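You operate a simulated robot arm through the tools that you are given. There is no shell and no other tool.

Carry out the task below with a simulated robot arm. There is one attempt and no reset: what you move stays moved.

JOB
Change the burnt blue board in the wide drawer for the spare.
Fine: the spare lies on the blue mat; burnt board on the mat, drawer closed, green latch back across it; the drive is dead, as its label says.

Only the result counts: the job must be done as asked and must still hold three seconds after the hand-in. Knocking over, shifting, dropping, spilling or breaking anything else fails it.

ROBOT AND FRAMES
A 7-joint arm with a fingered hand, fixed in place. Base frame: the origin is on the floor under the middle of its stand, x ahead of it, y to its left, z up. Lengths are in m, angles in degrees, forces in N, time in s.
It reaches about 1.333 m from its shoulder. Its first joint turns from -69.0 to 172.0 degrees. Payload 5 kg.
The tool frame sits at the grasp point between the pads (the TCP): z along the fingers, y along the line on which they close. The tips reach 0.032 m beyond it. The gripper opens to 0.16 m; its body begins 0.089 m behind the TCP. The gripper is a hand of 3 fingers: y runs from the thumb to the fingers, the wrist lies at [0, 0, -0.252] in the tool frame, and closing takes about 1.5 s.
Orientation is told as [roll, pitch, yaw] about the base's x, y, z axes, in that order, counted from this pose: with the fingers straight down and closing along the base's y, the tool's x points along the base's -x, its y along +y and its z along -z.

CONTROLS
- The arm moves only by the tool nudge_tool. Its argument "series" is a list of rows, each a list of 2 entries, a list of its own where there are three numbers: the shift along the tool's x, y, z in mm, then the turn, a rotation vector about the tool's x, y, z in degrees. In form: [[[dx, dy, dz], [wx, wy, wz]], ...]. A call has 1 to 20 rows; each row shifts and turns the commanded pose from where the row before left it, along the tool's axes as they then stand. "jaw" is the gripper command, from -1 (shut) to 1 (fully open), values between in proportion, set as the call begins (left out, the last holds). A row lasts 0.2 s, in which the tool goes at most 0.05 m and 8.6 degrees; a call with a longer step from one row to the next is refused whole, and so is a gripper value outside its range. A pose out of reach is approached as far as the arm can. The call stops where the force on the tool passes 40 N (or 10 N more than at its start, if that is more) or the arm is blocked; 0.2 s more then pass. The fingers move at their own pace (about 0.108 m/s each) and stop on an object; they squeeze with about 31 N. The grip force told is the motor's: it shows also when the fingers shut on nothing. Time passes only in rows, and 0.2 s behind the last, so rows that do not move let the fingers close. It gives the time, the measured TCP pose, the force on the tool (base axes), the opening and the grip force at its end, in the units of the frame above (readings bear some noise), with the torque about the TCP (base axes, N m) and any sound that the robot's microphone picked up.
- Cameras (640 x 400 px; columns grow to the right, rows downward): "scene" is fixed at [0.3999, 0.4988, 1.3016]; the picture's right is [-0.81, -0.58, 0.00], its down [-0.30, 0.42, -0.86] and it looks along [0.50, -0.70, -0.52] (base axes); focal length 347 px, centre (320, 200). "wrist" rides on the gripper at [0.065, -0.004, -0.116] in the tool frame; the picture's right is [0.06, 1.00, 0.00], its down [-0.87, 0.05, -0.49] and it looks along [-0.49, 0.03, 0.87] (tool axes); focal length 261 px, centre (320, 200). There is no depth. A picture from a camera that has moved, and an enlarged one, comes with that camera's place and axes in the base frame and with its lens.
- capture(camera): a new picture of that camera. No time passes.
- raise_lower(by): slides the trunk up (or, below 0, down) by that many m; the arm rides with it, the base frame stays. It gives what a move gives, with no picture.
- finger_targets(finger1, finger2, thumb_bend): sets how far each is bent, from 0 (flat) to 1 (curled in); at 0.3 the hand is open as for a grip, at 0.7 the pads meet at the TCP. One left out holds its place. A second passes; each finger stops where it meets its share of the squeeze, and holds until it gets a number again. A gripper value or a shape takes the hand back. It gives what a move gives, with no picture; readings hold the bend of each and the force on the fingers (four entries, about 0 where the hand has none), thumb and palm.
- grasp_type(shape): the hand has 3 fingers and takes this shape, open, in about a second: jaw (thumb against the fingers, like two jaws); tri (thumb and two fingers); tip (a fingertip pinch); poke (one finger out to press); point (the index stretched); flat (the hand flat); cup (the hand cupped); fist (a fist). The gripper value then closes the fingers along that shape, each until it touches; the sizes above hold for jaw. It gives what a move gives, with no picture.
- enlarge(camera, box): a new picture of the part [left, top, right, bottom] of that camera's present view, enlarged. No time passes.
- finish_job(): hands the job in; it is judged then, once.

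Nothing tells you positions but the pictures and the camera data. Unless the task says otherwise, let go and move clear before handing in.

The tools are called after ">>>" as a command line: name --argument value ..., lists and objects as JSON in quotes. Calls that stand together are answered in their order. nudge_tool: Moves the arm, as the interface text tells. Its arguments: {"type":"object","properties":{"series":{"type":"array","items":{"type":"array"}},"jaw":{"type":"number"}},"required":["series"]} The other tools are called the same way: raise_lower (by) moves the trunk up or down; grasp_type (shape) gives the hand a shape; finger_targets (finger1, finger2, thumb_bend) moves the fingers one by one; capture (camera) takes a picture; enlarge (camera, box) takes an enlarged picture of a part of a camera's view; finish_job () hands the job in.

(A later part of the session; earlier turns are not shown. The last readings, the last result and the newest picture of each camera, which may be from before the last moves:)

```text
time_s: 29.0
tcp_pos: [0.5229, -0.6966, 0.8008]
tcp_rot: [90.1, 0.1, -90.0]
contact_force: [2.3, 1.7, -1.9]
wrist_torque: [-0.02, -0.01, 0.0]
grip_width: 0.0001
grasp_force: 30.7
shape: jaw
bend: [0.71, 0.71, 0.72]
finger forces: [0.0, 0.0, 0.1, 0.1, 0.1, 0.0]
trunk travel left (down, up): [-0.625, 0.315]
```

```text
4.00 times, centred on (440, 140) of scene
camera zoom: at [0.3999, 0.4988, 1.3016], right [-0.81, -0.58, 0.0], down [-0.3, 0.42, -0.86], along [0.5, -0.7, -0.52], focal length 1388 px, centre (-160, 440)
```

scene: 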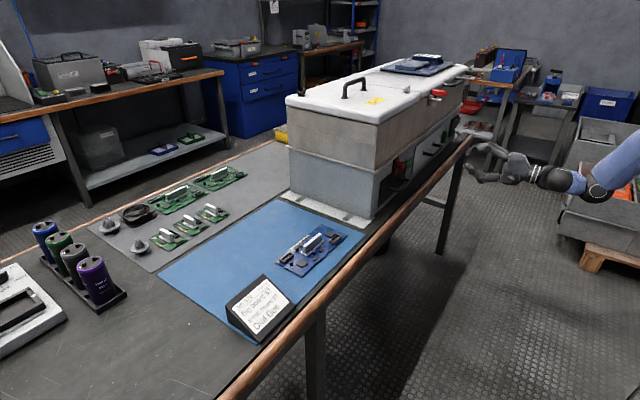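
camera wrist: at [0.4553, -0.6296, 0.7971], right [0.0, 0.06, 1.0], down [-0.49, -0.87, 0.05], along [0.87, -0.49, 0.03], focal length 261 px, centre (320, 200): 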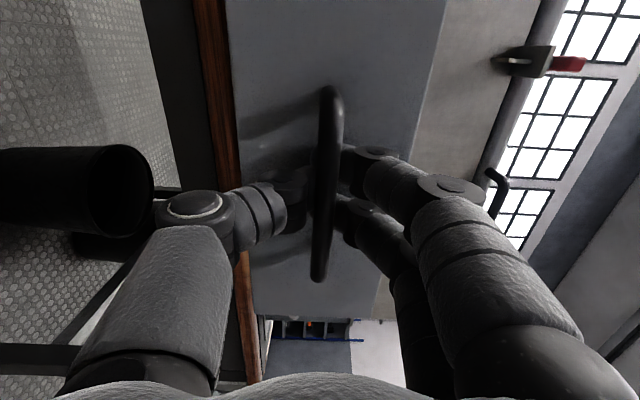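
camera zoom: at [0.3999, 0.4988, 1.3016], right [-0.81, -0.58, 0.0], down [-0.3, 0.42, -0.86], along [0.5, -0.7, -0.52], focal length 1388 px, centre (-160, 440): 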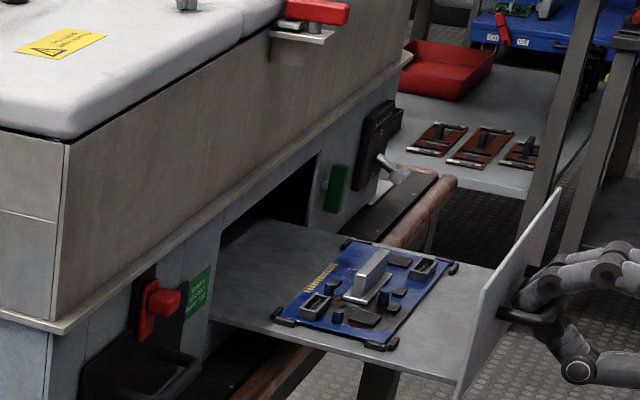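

>>> nudge_tool --series '[[[0, 0, -10], [0, 0, 0]], [[0, 0, -10], [0, 0, 0]], [[0, 0, -10], [0, 0, 0]], [[0, 0, 0], [0, 0, 0]]]'

>>> enlarge --camera "scene" --box '[360, 90, 520, 190]'

>>> capture --camera "wrist"

```text
time_s: 29.6
tcp_pos: [0.5099, -0.6978, 0.8048]
tcp_rot: [90.3, -0.1, -89.9]
contact_force: [49.5, 7.4, -18.2]
wrist_torque: [0.06, 0.06, 0.04]
grip_width: 0.0001
grasp_force: 30.9
shape: jaw
bend: [0.69, 0.7, 0.68]
finger forces: [15.7, 14.5, 0.0, 0.2, 41.4, 0.1]
trunk travel left (down, up): [-0.625, 0.315]
stopped in row 3: the force on the tool passed its limit at 50 N (the readings are from after the stop); the commanded pose is now the measured one
```

```text
4.00 times, centred on (440, 140) of scene
camera zoom: at [0.3999, 0.4988, 1.3016], right [-0.81, -0.58, 0.0], down [-0.3, 0.42, -0.86], along [0.5, -0.7, -0.52], focal length 1388 px, centre (-160, 440)
```

zoom: 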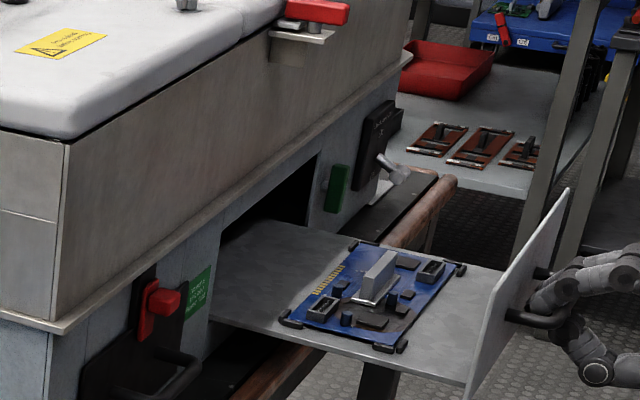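

```text
taken
camera wrist: at [0.3945, -0.6322, 0.799], right [-0.01, 0.06, 1.0], down [-0.49, -0.87, 0.05], along [0.87, -0.49, 0.04], focal length 261 px, centre (320, 200)
```

wrist: 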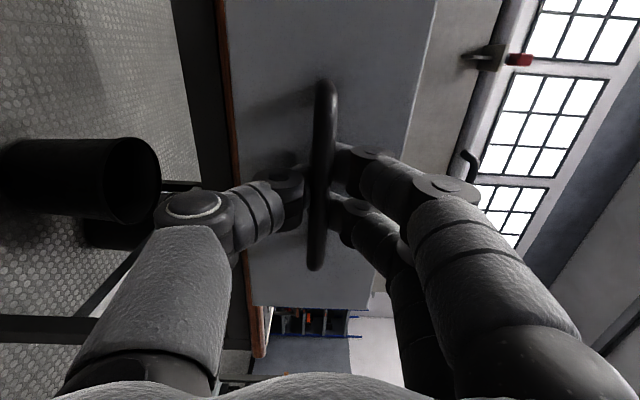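

The drawer reached its end stop. I'll ease the load, open the fingers and back away from the handle.

>>> nudge_tool --series '[[[0, 0, 4], [0, 0, 0]], [[0, 0, 4], [0, 0, 0]], [[0, 0, 0], [0, 0, 0]], [[0, 0, 0], [0, 0, 0]], [[0, 0, -15], [0, 0, 0]], [[0, 0, -30], [0, 0, 0]], [[0, 0, -40], [0, 0, 0]], [[0, 0, -40], [0, 0, 0]]]' --jaw -0.4

>>> capture --camera "wrist"

>>> capture --camera "scene"

```text
time_s: 31.6
tcp_pos: [0.2115, -0.7038, 0.7154]
tcp_rot: [63.2, -1.1, -86.2]
contact_force: [0.3, 1.1, -0.8]
wrist_torque: [0.0, 0.0, -0.01]
grip_width: 0.0482
grasp_force: 0.0
shape: jaw
bend: [0.73, 0.73, 0.7]
finger forces: [0.1, 0.0, 0.1, 0.1, 0.0, 0.0]
out of reach, approached as far as the arm can: row 6, 7, 8
trunk travel left (down, up): [-0.625, 0.315]
stopped in row 8: the arm was blocked; the commanded pose is now the measured one
```

```text
taken
camera wrist: at [0.103, -0.6445, 0.7624], right [0.44, 0.11, 0.89], down [-0.36, -0.89, 0.29], along [0.82, -0.44, -0.36], focal length 261 px, centre (320, 200)
```

wrist: 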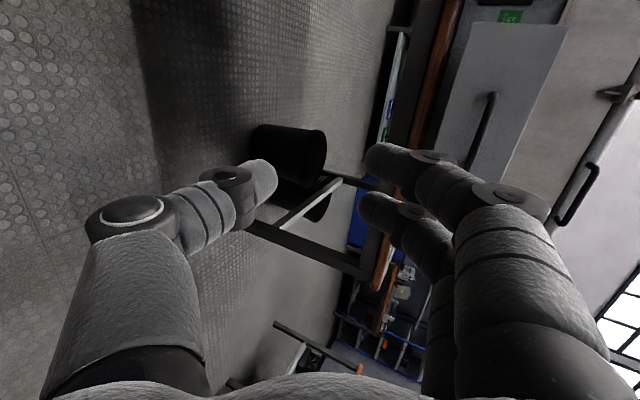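

```text
taken
```

scene: 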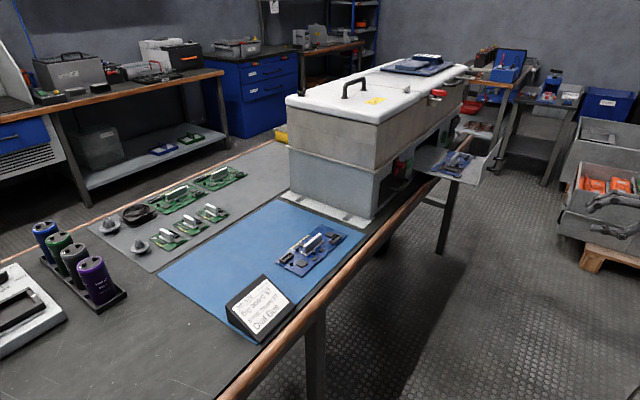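

Backing that far put the wrist at the first joint's limit (nothing touched). I'll go up and forward, away from there, then point the fingers down over the open drawer.

>>> nudge_tool --series '[[[12.9, 45.4, 0.5], [0, 0, 0]], [[12.9, 45.4, 0.5], [0, 0, 0]], [[12.9, 45.4, 0.5], [0, 0, 0]], [[12.9, 45.4, 0.5], [0, 0, 0]], [[12.9, 45.4, 0.5], [0, 0, 0]], [[12.9, 45.4, 0.5], [0, 0, 0]]]'

>>> capture --camera "scene"

```text
time_s: 33.0
tcp_pos: [0.3302, -0.6099, 0.9575]
tcp_rot: [63.1, -1.2, -86.1]
contact_force: [0.0, 0.8, 0.8]
wrist_torque: [-0.03, -0.02, 0.0]
grip_width: 0.0481
grasp_force: 0.1
shape: jaw
bend: [0.73, 0.73, 0.7]
finger forces: [0.0, 0.0, 0.0, 0.0, 0.0, 0.0]
trunk travel left (down, up): [-0.625, 0.315]
```

```text
taken
```

scene: 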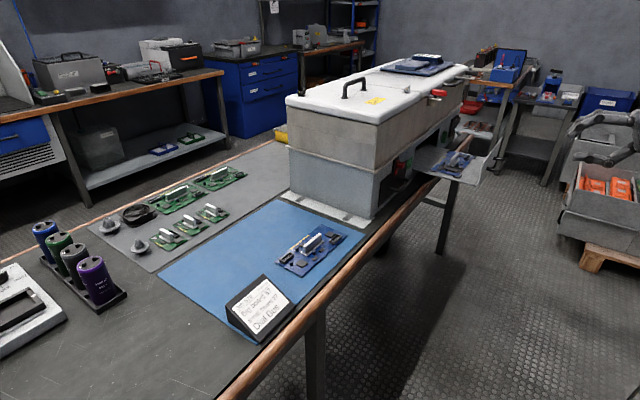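

>>> nudge_tool --series '[[[0, 0, 0], [0, 0, -7.85]], [[0, 0, 0], [0, 0, -7.85]], [[0, 0, 0], [0, 0, -7.85]], [[0, 0, 0], [0, 0, -7.85]], [[0, 0, 0], [0, 0, -7.85]], [[0, 0, 0], [0, 0, -7.85]], [[0, 0, 0], [0, 0, -7.85]], [[0, 0, 0], [0, 0, -7.85]], [[0, 0, 0], [0, 0, -7.85]], [[0, 0, 0], [0, 0, -7.85]], [[0, 0, 0], [0, 0, -7.85]], [[0, 0, 0], [0, 7.9, 0]], [[0, 0, 0], [0, 7.9, 0]], [[0, 0, 0], [0, 7.9, 0]], [[0, 0, 0], [0, 7.9, 0]], [[0, 0, 0], [0, 7.9, 0]], [[0, 0, 0], [0, 7.9, 0]], [[0, 0, 0], [0, 7.9, 0]], [[0, 0, 0], [0, 7.9, 0]]]'

>>> capture --camera "wrist"

```text
time_s: 37.0
tcp_pos: [0.3319, -0.6118, 0.9547]
tcp_rot: [2.1, 0.2, 2.1]
contact_force: [0.8, -0.1, 0.5]
wrist_torque: [0.0, 0.01, 0.0]
grip_width: 0.0481
grasp_force: 0.1
shape: jaw
bend: [0.73, 0.73, 0.7]
finger forces: [0.0, 0.0, 0.0, 0.0, 0.0, 0.1]
trunk travel left (down, up): [-0.625, 0.315]
```

```text
taken
camera wrist: at [0.2683, -0.6234, 1.071], right [-0.1, 0.99, 0.04], down [0.87, 0.07, 0.49], along [0.48, 0.08, -0.87], focal length 261 px, centre (320, 200)
```

wrist: 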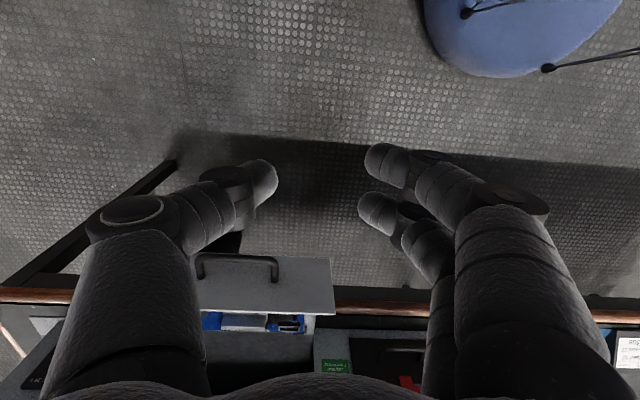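

>>> nudge_tool --series '[[[0, 0, 0], [2.1, 0.2, 2.1]], [[-25, -17, -29], [0, 0, 0]], [[-25, -17, -29], [0, 0, 0]], [[-25, -17, -29], [0, 0, 0]], [[-25, -17, -29], [0, 0, 0]], [[-25, -17, -29], [0, 0, 0]]]' --jaw 1

>>> capture --camera "wrist"

>>> enlarge --camera "wrist" --box '[200, 170, 460, 330]'

```text
time_s: 38.4
tcp_pos: [0.4561, -0.6983, 1.0998]
tcp_rot: [0.0, 0.3, 0.1]
contact_force: [-0.3, -1.0, -0.2]
wrist_torque: [0.0, -0.01, -0.02]
grip_width: 0.1599
grasp_force: 0.1
shape: jaw
bend: [0.3, 0.3, 0.3]
finger forces: [0.0, 0.0, 0.0, 0.0, 0.1, 0.0]
trunk travel left (down, up): [-0.625, 0.315]
```

```text
taken
camera wrist: at [0.3934, -0.7019, 1.2152], right [-0.06, 1.0, 0.0], down [0.87, 0.06, 0.49], along [0.49, 0.03, -0.87], focal length 261 px, centre (320, 200)
```

wrist: 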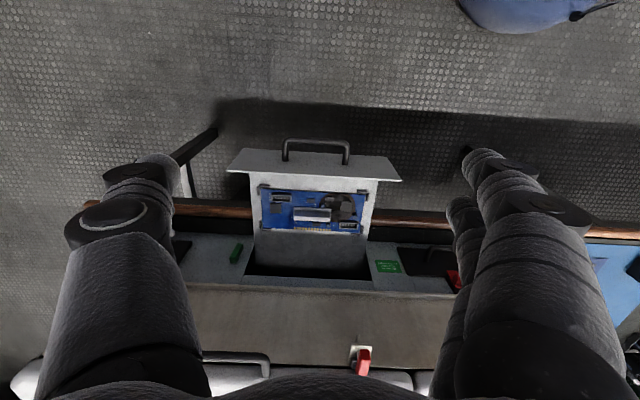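

```text
2.46 times, centred on (330, 250) of wrist
camera zoom: at [0.3934, -0.7019, 1.2152], right [-0.06, 1.0, 0.0], down [0.87, 0.06, 0.49], along [0.49, 0.03, -0.87], focal length 642 px, centre (295, 77)
```

zoom: 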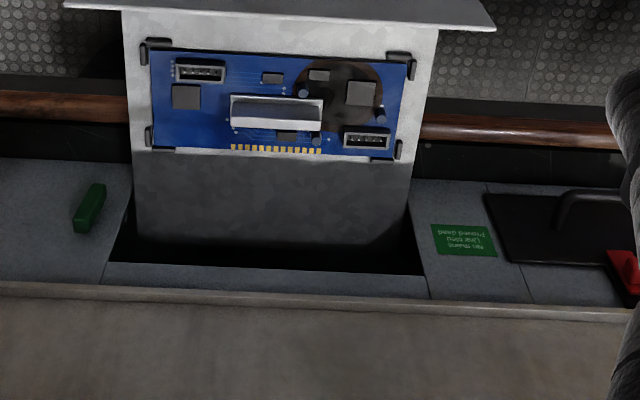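

I can see the burnt board (dark scorch mark) in the extended tray, gold edge toward the machine, held between black corner guides, with a white block at its centre. I'll move closer to measure it.

>>> nudge_tool --series '[[[-28, 0, 34], [0, 0, 0]], [[-28, 0, 34], [0, 0, 0]], [[-28, 0, 34], [0, 0, 0]], [[-28, 0, 34], [0, 0, 0]], [[-28, 0, 34], [0, -0.3, 0]]]'

>>> capture --camera "wrist"

>>> enlarge --camera "wrist" --box '[200, 110, 440, 260]'

>>> enlarge --camera "scene" --box '[400, 130, 500, 195]'

```text
time_s: 39.6
tcp_pos: [0.5978, -0.6981, 0.9258]
tcp_rot: [0.1, 0.0, 0.2]
contact_force: [0.0, -0.7, 0.4]
wrist_torque: [0.02, 0.04, -0.01]
grip_width: 0.1596
grasp_force: 0.1
shape: jaw
bend: [0.3, 0.3, 0.3]
finger forces: [0.0, 0.0, 0.0, 0.1, 0.0, 0.0]
trunk travel left (down, up): [-0.625, 0.315]
```

```text
taken
camera wrist: at [0.5331, -0.7029, 1.0421], right [-0.06, 1.0, 0.0], down [0.87, 0.05, 0.49], along [0.49, 0.03, -0.87], focal length 261 px, centre (320, 200)
```

wrist: 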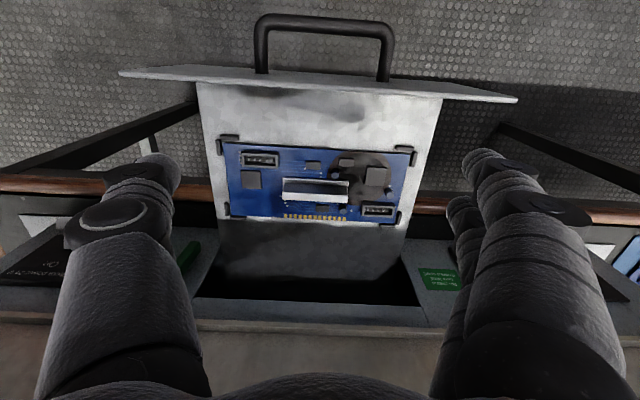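

```text
2.67 times, centred on (320, 185) of wrist
camera zoom: at [0.5331, -0.7029, 1.0421], right [-0.06, 1.0, 0.0], down [0.87, 0.05, 0.49], along [0.49, 0.03, -0.87], focal length 695 px, centre (320, 240)
```

zoom: 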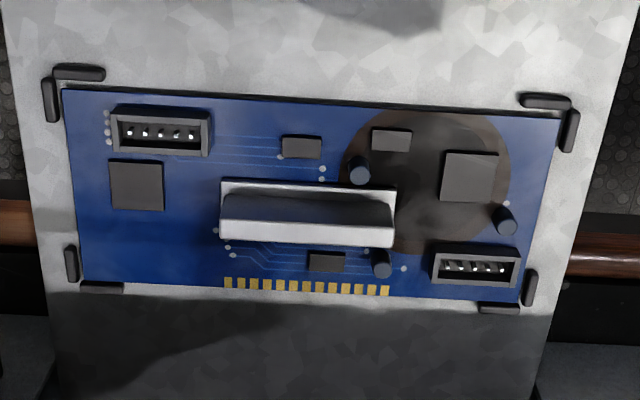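

```text
6.15 times, centred on (450, 162) of scene
camera zoom: at [0.3999, 0.4988, 1.3016], right [-0.81, -0.58, 0.0], down [-0.3, 0.42, -0.86], along [0.5, -0.7, -0.52], focal length 2136 px, centre (-480, 431)
```

zoom: 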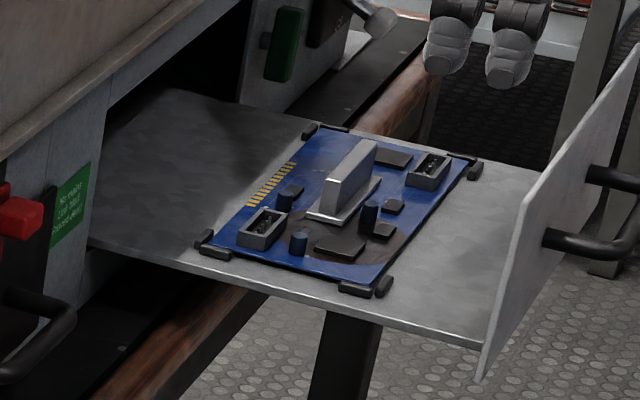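

I now have the board well measured: centre ≈(0.671, −0.699), aligned with the axes, with a thin fin (7 cm along y, ~1 cm thick, top z≈0.80) to hold it by. I'll roll the hand so the jaws close along x, thumb on the robot side.

>>> nudge_tool --series '[[[0, 0, 0], [0, 0, 8.2]], [[0, 0, 0], [0, 0, 8.2]], [[0, 0, 0], [0, 0, 8.2]], [[0, 0, 0], [0, 0, 8.2]], [[0, 0, 0], [0, 0, 8.2]], [[0, 0, 0], [0, 0, 8.2]], [[0, 0, 0], [0, 0, 8.2]], [[0, 0, 0], [0, 0, 8.2]], [[0, 0, 0], [0, 0, 8.2]], [[0, 0, 0], [0, 0, 8.2]], [[0, 0, 0], [0, 0, 8.0]]]' --jaw -0.4

>>> capture --camera "wrist"

>>> capture --camera "scene"

```text
time_s: 42.0
tcp_pos: [0.5968, -0.6969, 0.9292]
tcp_rot: [0.0, 0.0, -89.9]
contact_force: [0.5, 0.5, -0.6]
wrist_torque: [0.0, 0.0, 0.0]
grip_width: 0.0485
grasp_force: 0.1
shape: jaw
bend: [0.73, 0.73, 0.7]
finger forces: [0.0, 0.0, 0.0, 0.0, 0.0, 0.0]
trunk travel left (down, up): [-0.625, 0.315]
```

```text
taken
camera wrist: at [0.5938, -0.6314, 1.0447], right [1.0, 0.06, 0.0], down [0.05, -0.87, 0.49], along [0.03, -0.49, -0.87], focal length 261 px, centre (320, 200)
```

wrist: 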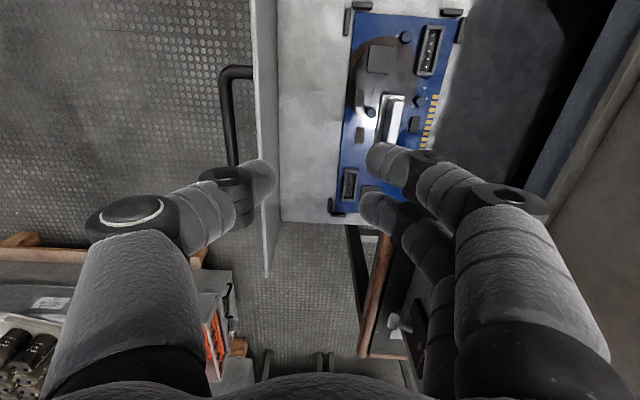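

```text
taken
```

scene: 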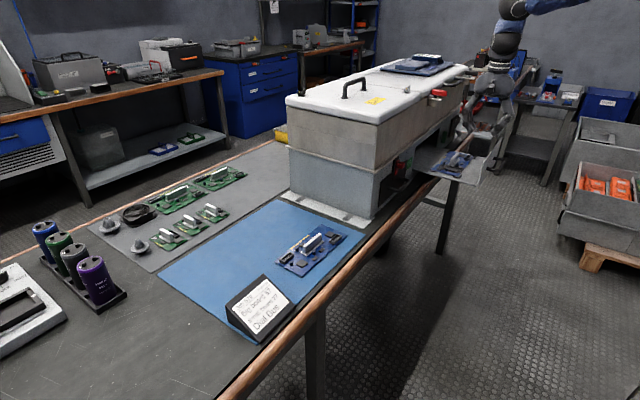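

>>> nudge_tool --series '[[[-3, 35, 0], [0, 0, 0]], [[-3, 35, 0], [0, 0, 0]], [[0, 0, 20], [0, 0, 0]]]'

>>> capture --camera "wrist"

>>> enlarge --camera "wrist" --box '[200, 20, 440, 220]'

>>> enlarge --camera "scene" --box '[400, 60, 540, 200]'

```text
time_s: 42.8
tcp_pos: [0.6684, -0.7023, 0.908]
tcp_rot: [0.0, 0.0, -89.9]
contact_force: [0.4, 0.3, 0.0]
wrist_torque: [-0.01, 0.0, 0.0]
grip_width: 0.0483
grasp_force: 0.2
shape: jaw
bend: [0.73, 0.73, 0.7]
finger forces: [0.1, 0.0, 0.0, 0.0, 0.0, 0.0]
trunk travel left (down, up): [-0.625, 0.315]
```

```text
taken
camera wrist: at [0.6648, -0.6374, 1.0232], right [1.0, 0.06, 0.0], down [0.06, -0.87, 0.49], along [0.03, -0.49, -0.87], focal length 261 px, centre (320, 200)
```

wrist: 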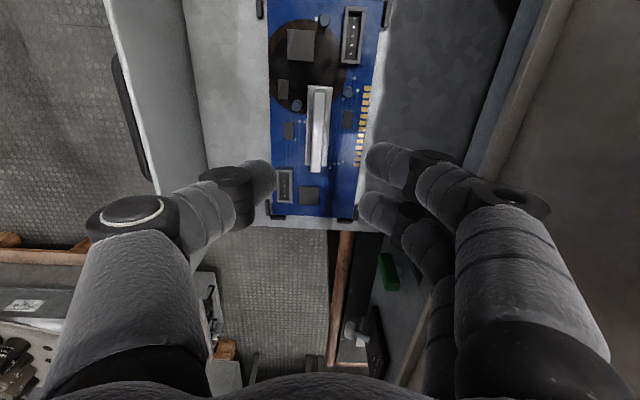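

```text
2.00 times, centred on (320, 120) of wrist
camera zoom: at [0.6648, -0.6374, 1.0232], right [1.0, 0.06, 0.0], down [0.06, -0.87, 0.49], along [0.03, -0.49, -0.87], focal length 521 px, centre (320, 360)
```

zoom: 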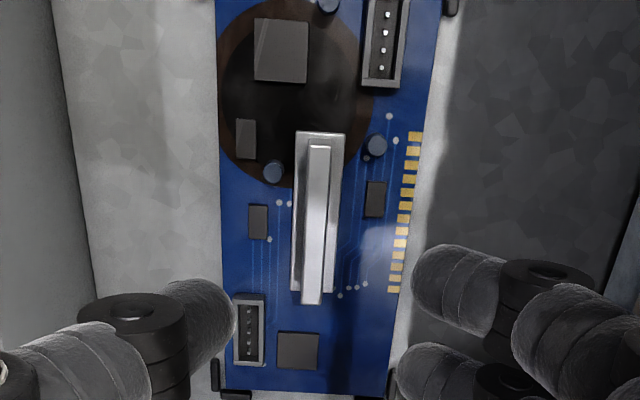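

```text
2.86 times, centred on (470, 130) of scene
camera zoom: at [0.3999, 0.4988, 1.3016], right [-0.81, -0.58, 0.0], down [-0.3, 0.42, -0.86], along [0.5, -0.7, -0.52], focal length 992 px, centre (-109, 400)
```

zoom: 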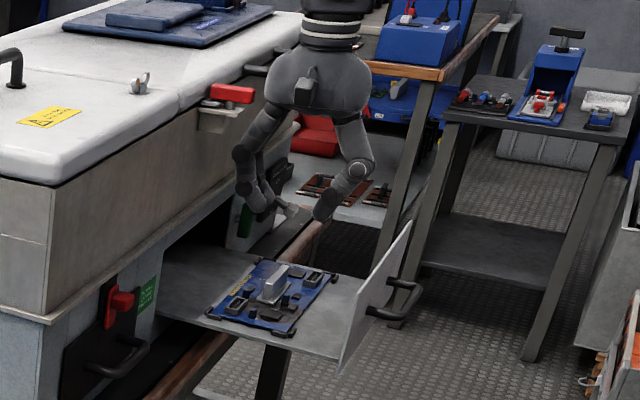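

The fin is centred at (0.667, −0.698) and lies midway between thumb and fingers, clear of the small capacitors. Descending.

>>> nudge_tool --series '[[[-2, 0, 20], [0, 0, 0]], [[0, 0, 20], [0, 0, 0]], [[0, 0, 20], [0, 0, 0]], [[0, 0, 15], [0, 0, 0]], [[0, 0, 10], [0, 0, 0]]]'

>>> capture --camera "wrist"

>>> enlarge --camera "scene" --box '[400, 100, 500, 200]'

```text
time_s: 44.0
tcp_pos: [0.6674, -0.706, 0.8235]
tcp_rot: [0.0, 0.0, -89.8]
contact_force: [0.8, 0.5, 0.2]
wrist_torque: [0.0, 0.01, 0.01]
grip_width: 0.0484
grasp_force: 0.2
shape: jaw
bend: [0.73, 0.73, 0.7]
finger forces: [0.0, 0.0, 0.0, 0.1, 0.0, 0.0]
trunk travel left (down, up): [-0.625, 0.315]
```

```text
taken
camera wrist: at [0.6632, -0.6406, 0.9392], right [1.0, 0.07, 0.0], down [0.06, -0.87, 0.49], along [0.03, -0.49, -0.87], focal length 261 px, centre (320, 200)
```

wrist: 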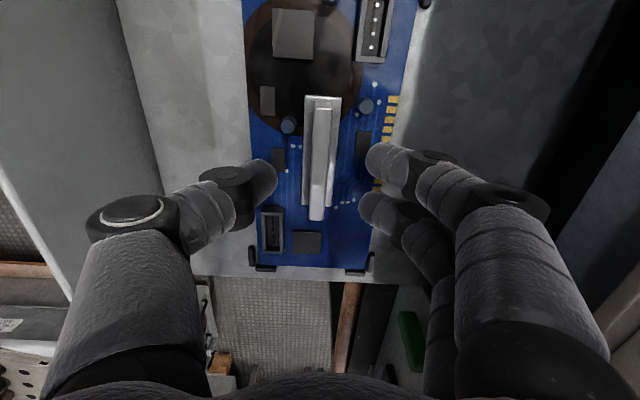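

```text
4.00 times, centred on (450, 150) of scene
camera zoom: at [0.3999, 0.4988, 1.3016], right [-0.81, -0.58, 0.0], down [-0.3, 0.42, -0.86], along [0.5, -0.7, -0.52], focal length 1388 px, centre (-200, 400)
```

zoom: 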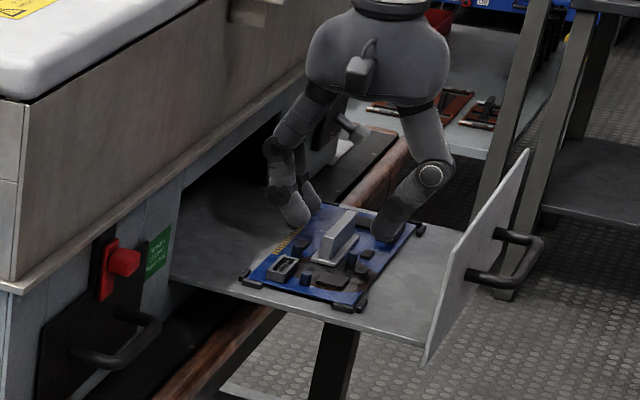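

>>> nudge_tool --series '[[[5, 0, 0], [0, 0, 0]], [[0, 0, 5], [0, 0, 0]], [[0, 0, 4], [0, 0, 0]], [[0, 0, 0], [0, 0, 0]]]'

>>> capture --camera "wrist"

>>> enlarge --camera "scene" --box '[415, 120, 485, 190]'

```text
time_s: 45.0
tcp_pos: [0.6669, -0.7001, 0.8165]
tcp_rot: [0.0, 0.0, -90.0]
contact_force: [-0.1, 0.2, -0.3]
wrist_torque: [-0.01, 0.05, -0.04]
grip_width: 0.048
grasp_force: 0.0
shape: jaw
bend: [0.73, 0.73, 0.7]
finger forces: [0.0, 0.1, 0.1, 0.0, 0.0, 0.0]
trunk travel left (down, up): [-0.625, 0.315]
```

```text
taken
camera wrist: at [0.6632, -0.6348, 0.9307], right [1.0, 0.06, 0.0], down [0.06, -0.87, 0.49], along [0.03, -0.49, -0.87], focal length 261 px, centre (320, 200)
```

wrist: 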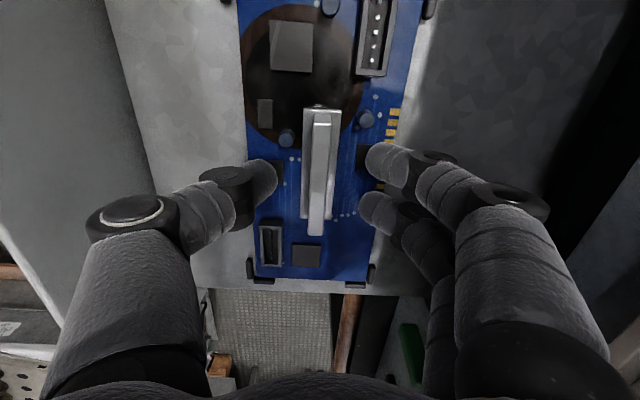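

```text
5.71 times, centred on (450, 155) of scene
camera zoom: at [0.3999, 0.4988, 1.3016], right [-0.81, -0.58, 0.0], down [-0.3, 0.42, -0.86], along [0.5, -0.7, -0.52], focal length 1983 px, centre (-423, 457)
```

zoom: 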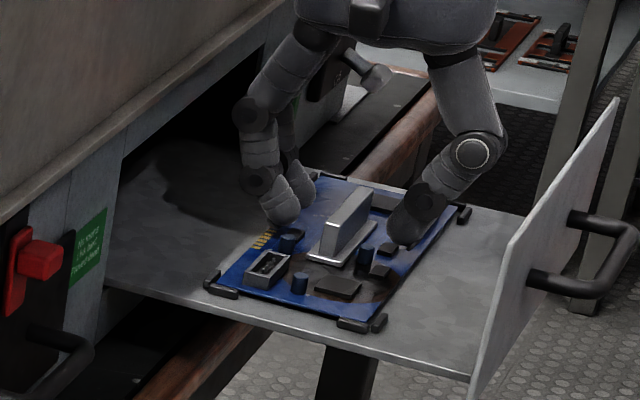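

>>> nudge_tool --series '[[[0, 0, 3], [0, 0, 0]], [[0, 0, 0], [0, 0, 0]], [[0, 0, 0], [0, 0, 0]]]'

>>> nudge_tool --series '[[[0, 0, 0], [0, 0, 0]], [[0, 0, 0], [0, 0, 0]], [[0, 0, 0], [0, 0, 0]], [[0, 0, 0], [0, 0, 0]], [[0, 0, 0], [0, 0, 0]]]' --jaw -1

>>> capture --camera "wrist"

>>> enlarge --camera "scene" --box '[415, 120, 485, 190]'

```text
time_s: 45.8
tcp_pos: [0.6656, -0.6999, 0.812]
tcp_rot: [0.0, 0.1, -89.9]
contact_force: [0.0, 0.3, 0.7]
wrist_torque: [0.05, 0.01, -0.02]
grip_width: 0.048
grasp_force: 0.0
shape: jaw
bend: [0.73, 0.73, 0.7]
finger forces: [0.1, 0.0, 0.0, 0.1, 0.0, 0.0]
trunk travel left (down, up): [-0.625, 0.315]
```

```text
time_s: 47.0
tcp_pos: [0.6665, -0.6999, 0.8127]
tcp_rot: [0.1, 0.0, -89.8]
contact_force: [-0.7, 0.8, 0.2]
wrist_torque: [0.03, -0.03, 0.02]
grip_width: 0.005
grasp_force: 30.9
shape: jaw
bend: [0.71, 0.71, 0.7]
finger forces: [13.6, 13.6, 0.1, 0.0, 27.4, 0.0]
trunk travel left (down, up): [-0.625, 0.315]
```

```text
taken
camera wrist: at [0.6628, -0.6348, 0.9277], right [1.0, 0.06, 0.0], down [0.06, -0.87, 0.49], along [0.03, -0.49, -0.87], focal length 261 px, centre (320, 200)
```

wrist: 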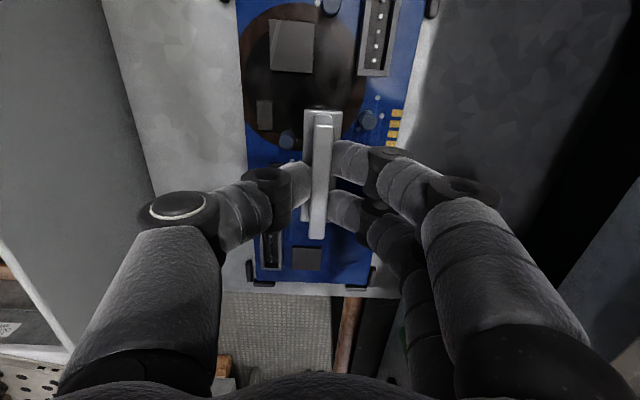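

```text
5.71 times, centred on (450, 155) of scene
camera zoom: at [0.3999, 0.4988, 1.3016], right [-0.81, -0.58, 0.0], down [-0.3, 0.42, -0.86], along [0.5, -0.7, -0.52], focal length 1983 px, centre (-423, 457)
```

zoom: 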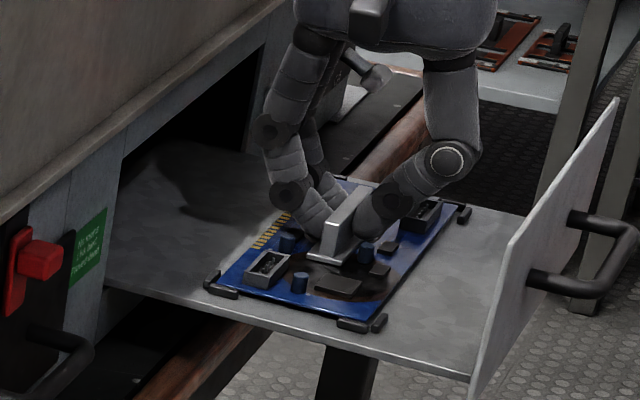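

The fin is gripped evenly. This TCP (0.6665, −0.6999, 0.8127) is my reference for seating the spare. Lifting straight up.

>>> nudge_tool --series '[[[0, 0, -6], [0, 0, 0]], [[0, 0, -8], [0, 0, 0]], [[0, 0, -12], [0, 0, 0]], [[0, 0, -15], [0, 0, 0]], [[0, 0, 0], [0, 0, 0]]]'

>>> capture --camera "wrist"

>>> enlarge --camera "scene" --box '[400, 100, 500, 200]'

```text
time_s: 48.2
tcp_pos: [0.6671, -0.7012, 0.8527]
tcp_rot: [0.0, 0.0, -89.9]
contact_force: [-0.1, 0.5, -2.0]
wrist_torque: [0.01, 0.0, 0.0]
grip_width: 0.0051
grasp_force: 30.6
shape: jaw
bend: [0.71, 0.71, 0.7]
finger forces: [13.8, 13.7, 0.0, 0.1, 27.4, 0.0]
trunk travel left (down, up): [-0.625, 0.315]
```

```text
taken
camera wrist: at [0.6638, -0.6354, 0.9686], right [1.0, 0.06, 0.0], down [0.06, -0.87, 0.49], along [0.03, -0.49, -0.87], focal length 261 px, centre (320, 200)
```

wrist: 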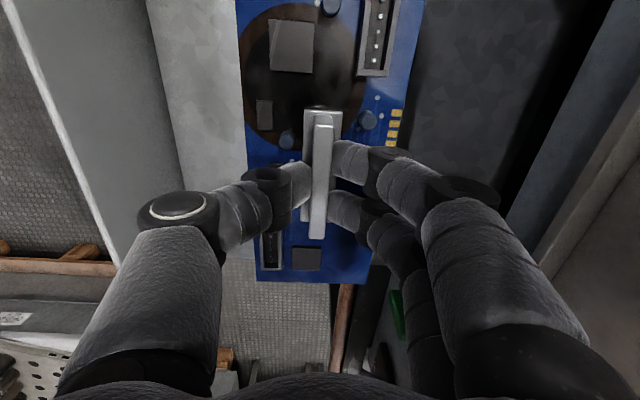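

```text
4.00 times, centred on (450, 150) of scene
camera zoom: at [0.3999, 0.4988, 1.3016], right [-0.81, -0.58, 0.0], down [-0.3, 0.42, -0.86], along [0.5, -0.7, -0.52], focal length 1388 px, centre (-200, 400)
```

zoom: 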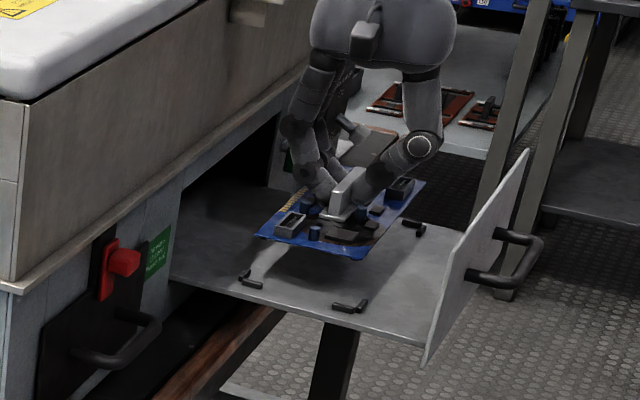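

The board is out, rigidly held. I'll raise it above the drawer front, back it off from the machine and carry it along the front toward the mat.

>>> nudge_tool --series '[[[0, 0, -25], [0, 0, 0]], [[0, 0, -30], [0, 0, 0]], [[0, 0, -30], [0, 0, 0]], [[0, -25, 0], [0, 0, 0]], [[0, -30, 0], [0, 0, 0]], [[15, -10, 0], [0, 0, 0]], [[30, 0, 0], [0, 0, 0]], [[35, 0, 0], [0, 0, 0]], [[35, 0, 0], [0, 0, 0]], [[35, 0, 0], [0, 0, 0]], [[35, 0, 0], [0, 0, 0]]]'

>>> capture --camera "wrist"

>>> capture --camera "scene"

```text
time_s: 50.6
tcp_pos: [0.6041, -0.5138, 0.9388]
tcp_rot: [0.0, -0.1, -90.0]
contact_force: [0.1, -0.3, -1.5]
wrist_torque: [-0.03, -0.04, -0.03]
grip_width: 0.0053
grasp_force: 31.1
shape: jaw
bend: [0.71, 0.71, 0.7]
finger forces: [13.6, 13.7, 0.1, 0.1, 27.3, 0.0]
trunk travel left (down, up): [-0.625, 0.315]
```

```text
taken
camera wrist: at [0.6001, -0.4481, 1.0535], right [1.0, 0.06, 0.0], down [0.06, -0.87, 0.49], along [0.03, -0.49, -0.87], focal length 261 px, centre (320, 200)
```

wrist: 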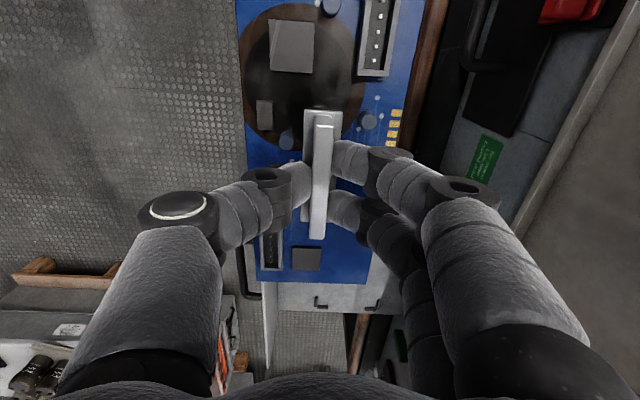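

```text
taken
```

scene: 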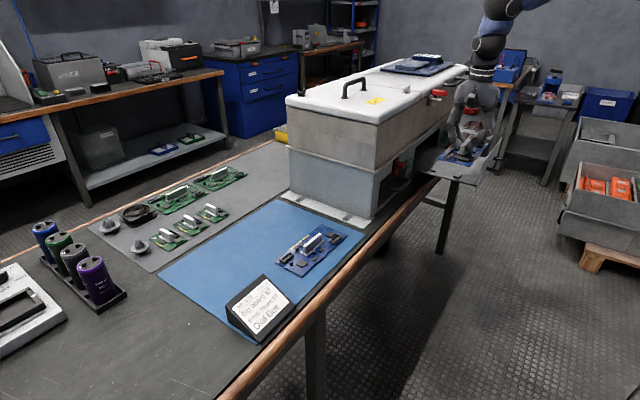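

>>> nudge_tool --series '[[[34, 0, 0], [0, 0, 0]], [[34, 0, 0], [0, 0, 0]], [[34, 0, 0], [0, 0, 0]], [[34, 0, 0], [0, 0, 0]], [[34, 0, 0], [0, 0, 0]], [[34, 0, 0], [0, 0, 0]], [[34, 0, 0], [0, 0, 0]], [[34, 0, 0], [0, 0, 0]], [[34, 0, 0], [0, 0, 0]], [[34, 0, 0], [0, 0, 0]], [[34, 0, 0], [0, 0, 0]], [[34, 0, 0], [0, 0, 0]], [[34, 0, 0], [0, 0, 0]], [[34, 0, 0], [0, 0, 0]]]'

>>> capture --camera "wrist"

>>> capture --camera "scene"

```text
time_s: 53.6
tcp_pos: [0.6602, -0.1224, 0.9594]
tcp_rot: [-0.1, 0.4, -89.6]
contact_force: [0.5, 0.0, -3.0]
wrist_torque: [0.06, -0.02, -0.01]
grip_width: 0.005
grasp_force: 30.8
shape: jaw
bend: [0.71, 0.71, 0.7]
finger forces: [13.8, 13.8, 0.1, 0.1, 27.7, 0.0]
out of reach, approached as far as the arm can: row 9, 10, 11, 12, 13, 14
trunk travel left (down, up): [-0.625, 0.315]
```

```text
taken
camera wrist: at [0.6562, -0.0577, 1.0747], right [1.0, 0.07, 0.0], down [0.06, -0.87, 0.49], along [0.03, -0.49, -0.87], focal length 261 px, centre (320, 200)
```

wrist: 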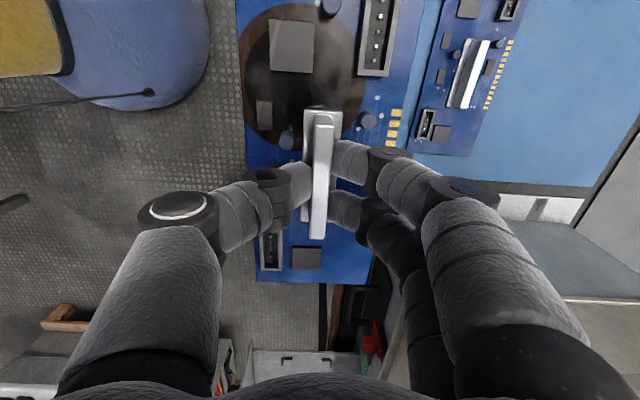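

```text
taken
```

scene: 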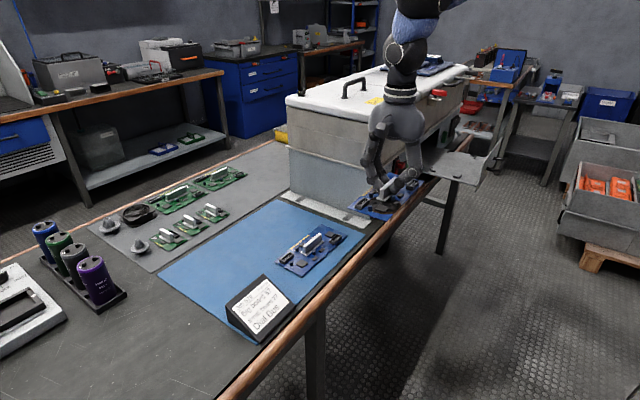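

The arm was too folded near its base there and drifted outward slightly (still clear). Commanding outward along +x now brings it back in reach and over the mat.

>>> nudge_tool --series '[[[0, 34, 0], [0, 0, 0]], [[0, 34, 0], [0, 0, 0]], [[0, 34, 0], [0, 0, 0]], [[0, 34, 0], [0, 0, 0]]]'

>>> capture --camera "scene"

```text
time_s: 54.6
tcp_pos: [0.7673, -0.1686, 0.9749]
tcp_rot: [0.1, 0.2, -89.9]
contact_force: [-0.3, 0.0, -1.5]
wrist_torque: [0.03, -0.03, -0.02]
grip_width: 0.0049
grasp_force: 30.8
shape: jaw
bend: [0.71, 0.71, 0.7]
finger forces: [13.8, 13.9, 0.1, 0.0, 27.5, 0.0]
out of reach, approached as far as the arm can: row 1, 2, 3, 4
trunk travel left (down, up): [-0.625, 0.315]
```

```text
taken
```

scene: 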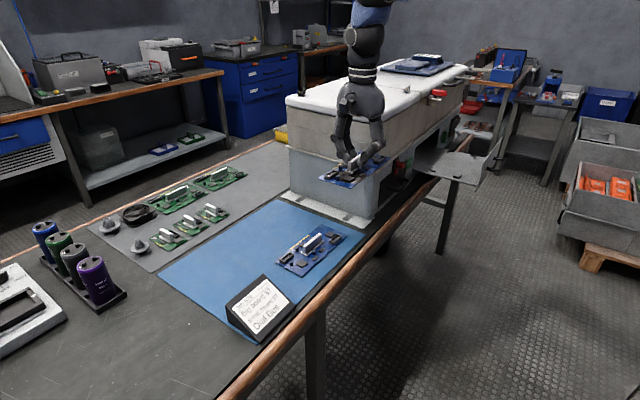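

Position is being limited by the hand's yaw relative to the arm (wrist joint limit), which pulled it back toward the machine's end. I'll turn the hand (and board) counter-clockwise a bit to free that limit, checking after a small step.

>>> nudge_tool --series '[[[0, 0, 0], [0, 0, -5]], [[0, 0, 0], [0, 0, -5]]]'

>>> capture --camera "wrist"

>>> enlarge --camera "scene" --box '[260, 60, 480, 240]'

```text
time_s: 55.2
tcp_pos: [0.7663, -0.169, 0.974]
tcp_rot: [0.2, 0.2, -79.8]
contact_force: [0.9, 0.2, -0.9]
wrist_torque: [0.0, 0.0, 0.01]
grip_width: 0.005
grasp_force: 30.5
shape: jaw
bend: [0.71, 0.71, 0.7]
finger forces: [13.9, 13.7, 0.0, 0.0, 27.5, 0.0]
trunk travel left (down, up): [-0.625, 0.315]
```

```text
taken
camera wrist: at [0.752, -0.106, 1.0902], right [0.97, 0.24, 0.0], down [0.21, -0.85, 0.49], along [0.12, -0.47, -0.87], focal length 261 px, centre (320, 200)
```

wrist: 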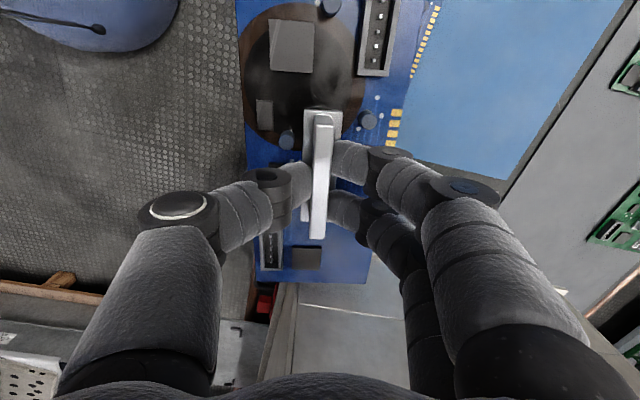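

```text
2.22 times, centred on (370, 150) of scene
camera zoom: at [0.3999, 0.4988, 1.3016], right [-0.81, -0.58, 0.0], down [-0.3, 0.42, -0.86], along [0.5, -0.7, -0.52], focal length 771 px, centre (209, 311)
```

zoom: 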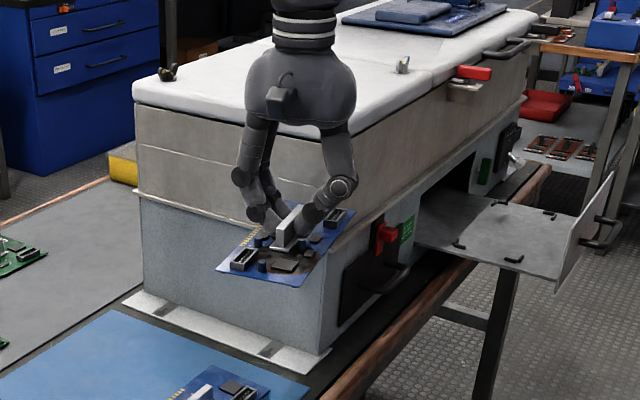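

>>> nudge_tool --series '[[[19.7, 3.5, 0], [0, 0, 0]], [[29.5, 5.3, 0], [0, 0, 0]], [[29.5, 5.3, 0], [0, 0, 0]], [[0, 0, 0], [0, 0, -6.6]], [[0, 0, 0], [0, 0, -6.6]], [[0, 0, 0], [0, 0, -6.6]]]'

>>> capture --camera "wrist"

>>> capture --camera "scene"

```text
time_s: 56.6
tcp_pos: [0.7331, -0.1458, 0.9891]
tcp_rot: [0.1, 0.1, -60.1]
contact_force: [-0.1, 0.3, -1.1]
wrist_torque: [-0.03, -0.01, 0.01]
grip_width: 0.0048
grasp_force: 31.5
shape: jaw
bend: [0.71, 0.71, 0.7]
finger forces: [13.7, 13.8, 0.0, 0.0, 27.4, 0.1]
out of reach, approached as far as the arm can: row 1, 2, 3
trunk travel left (down, up): [-0.625, 0.315]
```

```text
taken
camera wrist: at [0.698, -0.091, 1.1041], right [0.83, 0.55, 0.0], down [0.48, -0.73, 0.49], along [0.27, -0.41, -0.87], focal length 261 px, centre (320, 200)
```

wrist: 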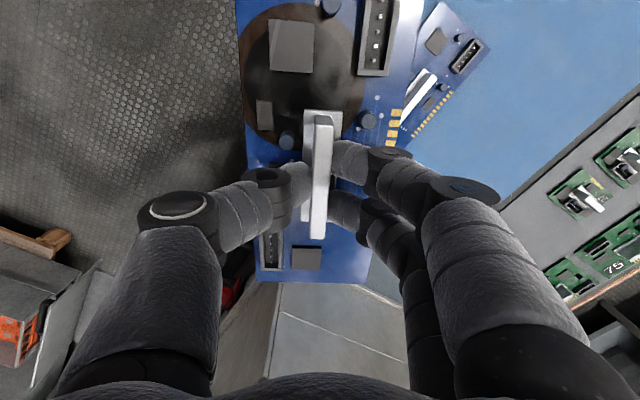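

```text
taken
```

scene: 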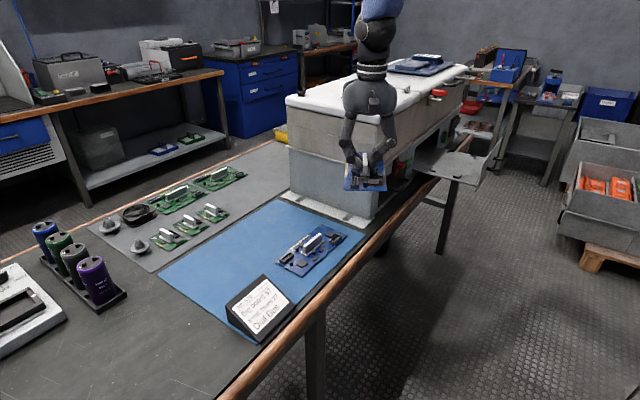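

The stuck points all share about the same arm azimuth, so some arm joint is at its limit. I'll test whether +y motion is freed with the hand at this yaw, using small steps away from the machine.

>>> nudge_tool --series '[[[13, 7.5, 0], [0, 0, 0]], [[13, 7.5, 0], [0, 0, 0]]]'

```text
time_s: 57.2
tcp_pos: [0.722, -0.1379, 0.9942]
tcp_rot: [0.2, 0.2, -60.0]
contact_force: [0.1, 0.8, -2.2]
wrist_torque: [0.01, 0.01, -0.02]
grip_width: 0.0048
grasp_force: 31.0
shape: jaw
bend: [0.71, 0.71, 0.7]
finger forces: [13.7, 13.9, 0.0, 0.0, 27.5, 0.0]
out of reach, approached as far as the arm can: row 1, 2
trunk travel left (down, up): [-0.625, 0.315]
```

Still blocked at the same azimuth. I'll raise the board well above everything, where I can extend the arm and let its joints realign without risk of touching the machine.

>>> nudge_tool --series '[[[0, 0, -30], [0, 0, 0]], [[0, 0, -35], [0, 0, 0]], [[0, 0, -35], [0, 0, 0]], [[0, 0, -35], [0, 0, 0]], [[0, 0, -35], [0, 0, 0]], [[0, 0, -35], [0, 0, 0]]]'

>>> capture --camera "scene"

```text
time_s: 58.6
tcp_pos: [0.7068, -0.1567, 1.1924]
tcp_rot: [0.4, 0.2, -60.0]
contact_force: [-0.4, -0.1, -1.0]
wrist_torque: [-0.01, -0.01, -0.01]
grip_width: 0.0051
grasp_force: 30.6
shape: jaw
bend: [0.71, 0.71, 0.7]
finger forces: [13.5, 13.6, 0.0, 0.1, 27.3, 0.1]
out of reach, approached as far as the arm can: row 4, 5, 6
trunk travel left (down, up): [-0.625, 0.315]
```

```text
taken
```

scene: 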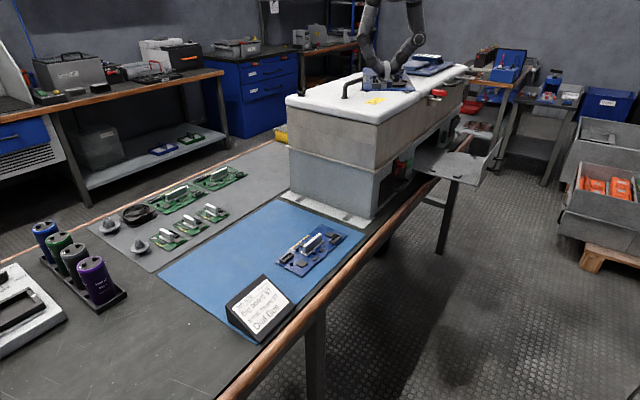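

>>> nudge_tool --series '[[[-15, 26, 0], [0, 0, 0]], [[-15, 26, 0], [0, 0, 0]], [[-15, 26, 0], [0, 0, 0]], [[-15, 26, 0], [0, 0, 0]], [[-15, 26, 0], [0, 0, 0]]]'

>>> capture --camera "wrist"

```text
time_s: 59.8
tcp_pos: [0.7988, -0.2219, 1.1591]
tcp_rot: [0.5, 0.3, -60.1]
contact_force: [0.3, -0.1, -1.8]
wrist_torque: [0.03, 0.01, -0.01]
grip_width: 0.0051
grasp_force: 31.0
shape: jaw
bend: [0.71, 0.71, 0.7]
finger forces: [13.6, 13.6, 0.1, 0.0, 27.1, 0.0]
out of reach, approached as far as the arm can: row 1, 2, 3, 4, 5
trunk travel left (down, up): [-0.625, 0.315]
```

```text
taken
camera wrist: at [0.7623, -0.1678, 1.2756], right [0.83, 0.55, 0.01], down [0.48, -0.73, 0.49], along [0.28, -0.4, -0.87], focal length 261 px, centre (320, 200)
```

wrist: 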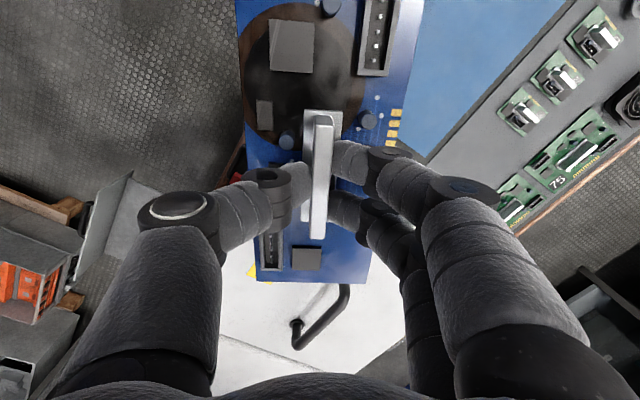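

Something in the arm's posture is limiting. Let me look at how the arm itself is posed before moving further.

>>> enlarge --camera "scene" --box '[320, 0, 520, 125]'

```text
3.20 times, centred on (420, 62) of scene
camera zoom: at [0.3999, 0.4988, 1.3016], right [-0.81, -0.58, 0.0], down [-0.3, 0.42, -0.86], along [0.5, -0.7, -0.52], focal length 1111 px, centre (0, 640)
```

zoom: 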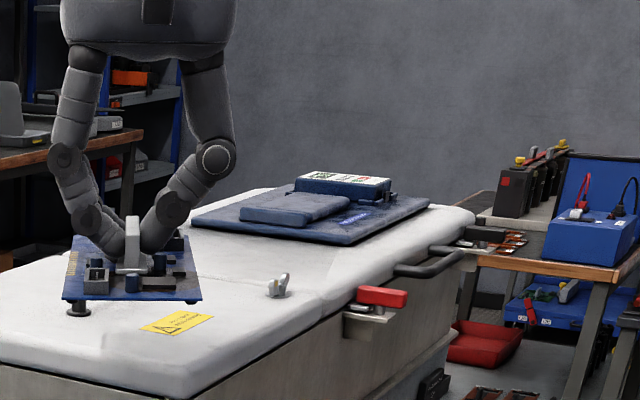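

>>> nudge_tool --series '[[[-9.4, -35.1, -3], [0, 0, 0]], [[-9.4, -35.1, -3], [0, 0, 0]], [[-9.4, -35.1, -3], [0, 0, 0]], [[-9.4, -35.1, -3], [0, 0, 0]], [[-9.4, -35.1, 0], [0, 0, 0]], [[-9.4, -35.1, 0], [0, 0, 0]], [[-9.4, -35.1, 0], [0, 0, 0]]]'

>>> capture --camera "scene"

```text
time_s: 61.4
tcp_pos: [0.6158, -0.402, 1.17]
tcp_rot: [0.0, 0.0, -60.0]
contact_force: [-0.4, 0.5, -1.1]
wrist_torque: [0.02, -0.03, -0.02]
grip_width: 0.0049
grasp_force: 31.0
shape: jaw
bend: [0.71, 0.71, 0.7]
finger forces: [13.6, 13.7, 0.0, 0.0, 27.2, 0.0]
trunk travel left (down, up): [-0.625, 0.315]
```

```text
taken
```

scene: 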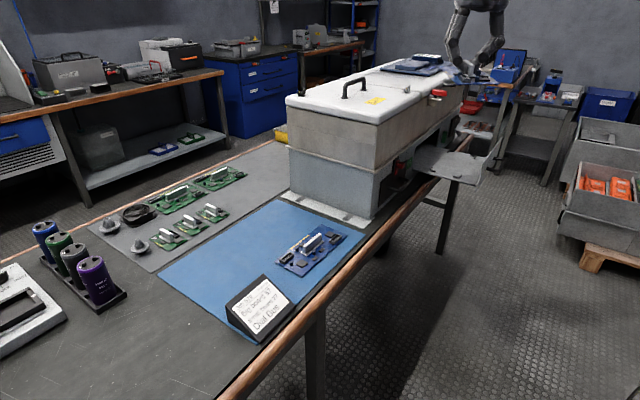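

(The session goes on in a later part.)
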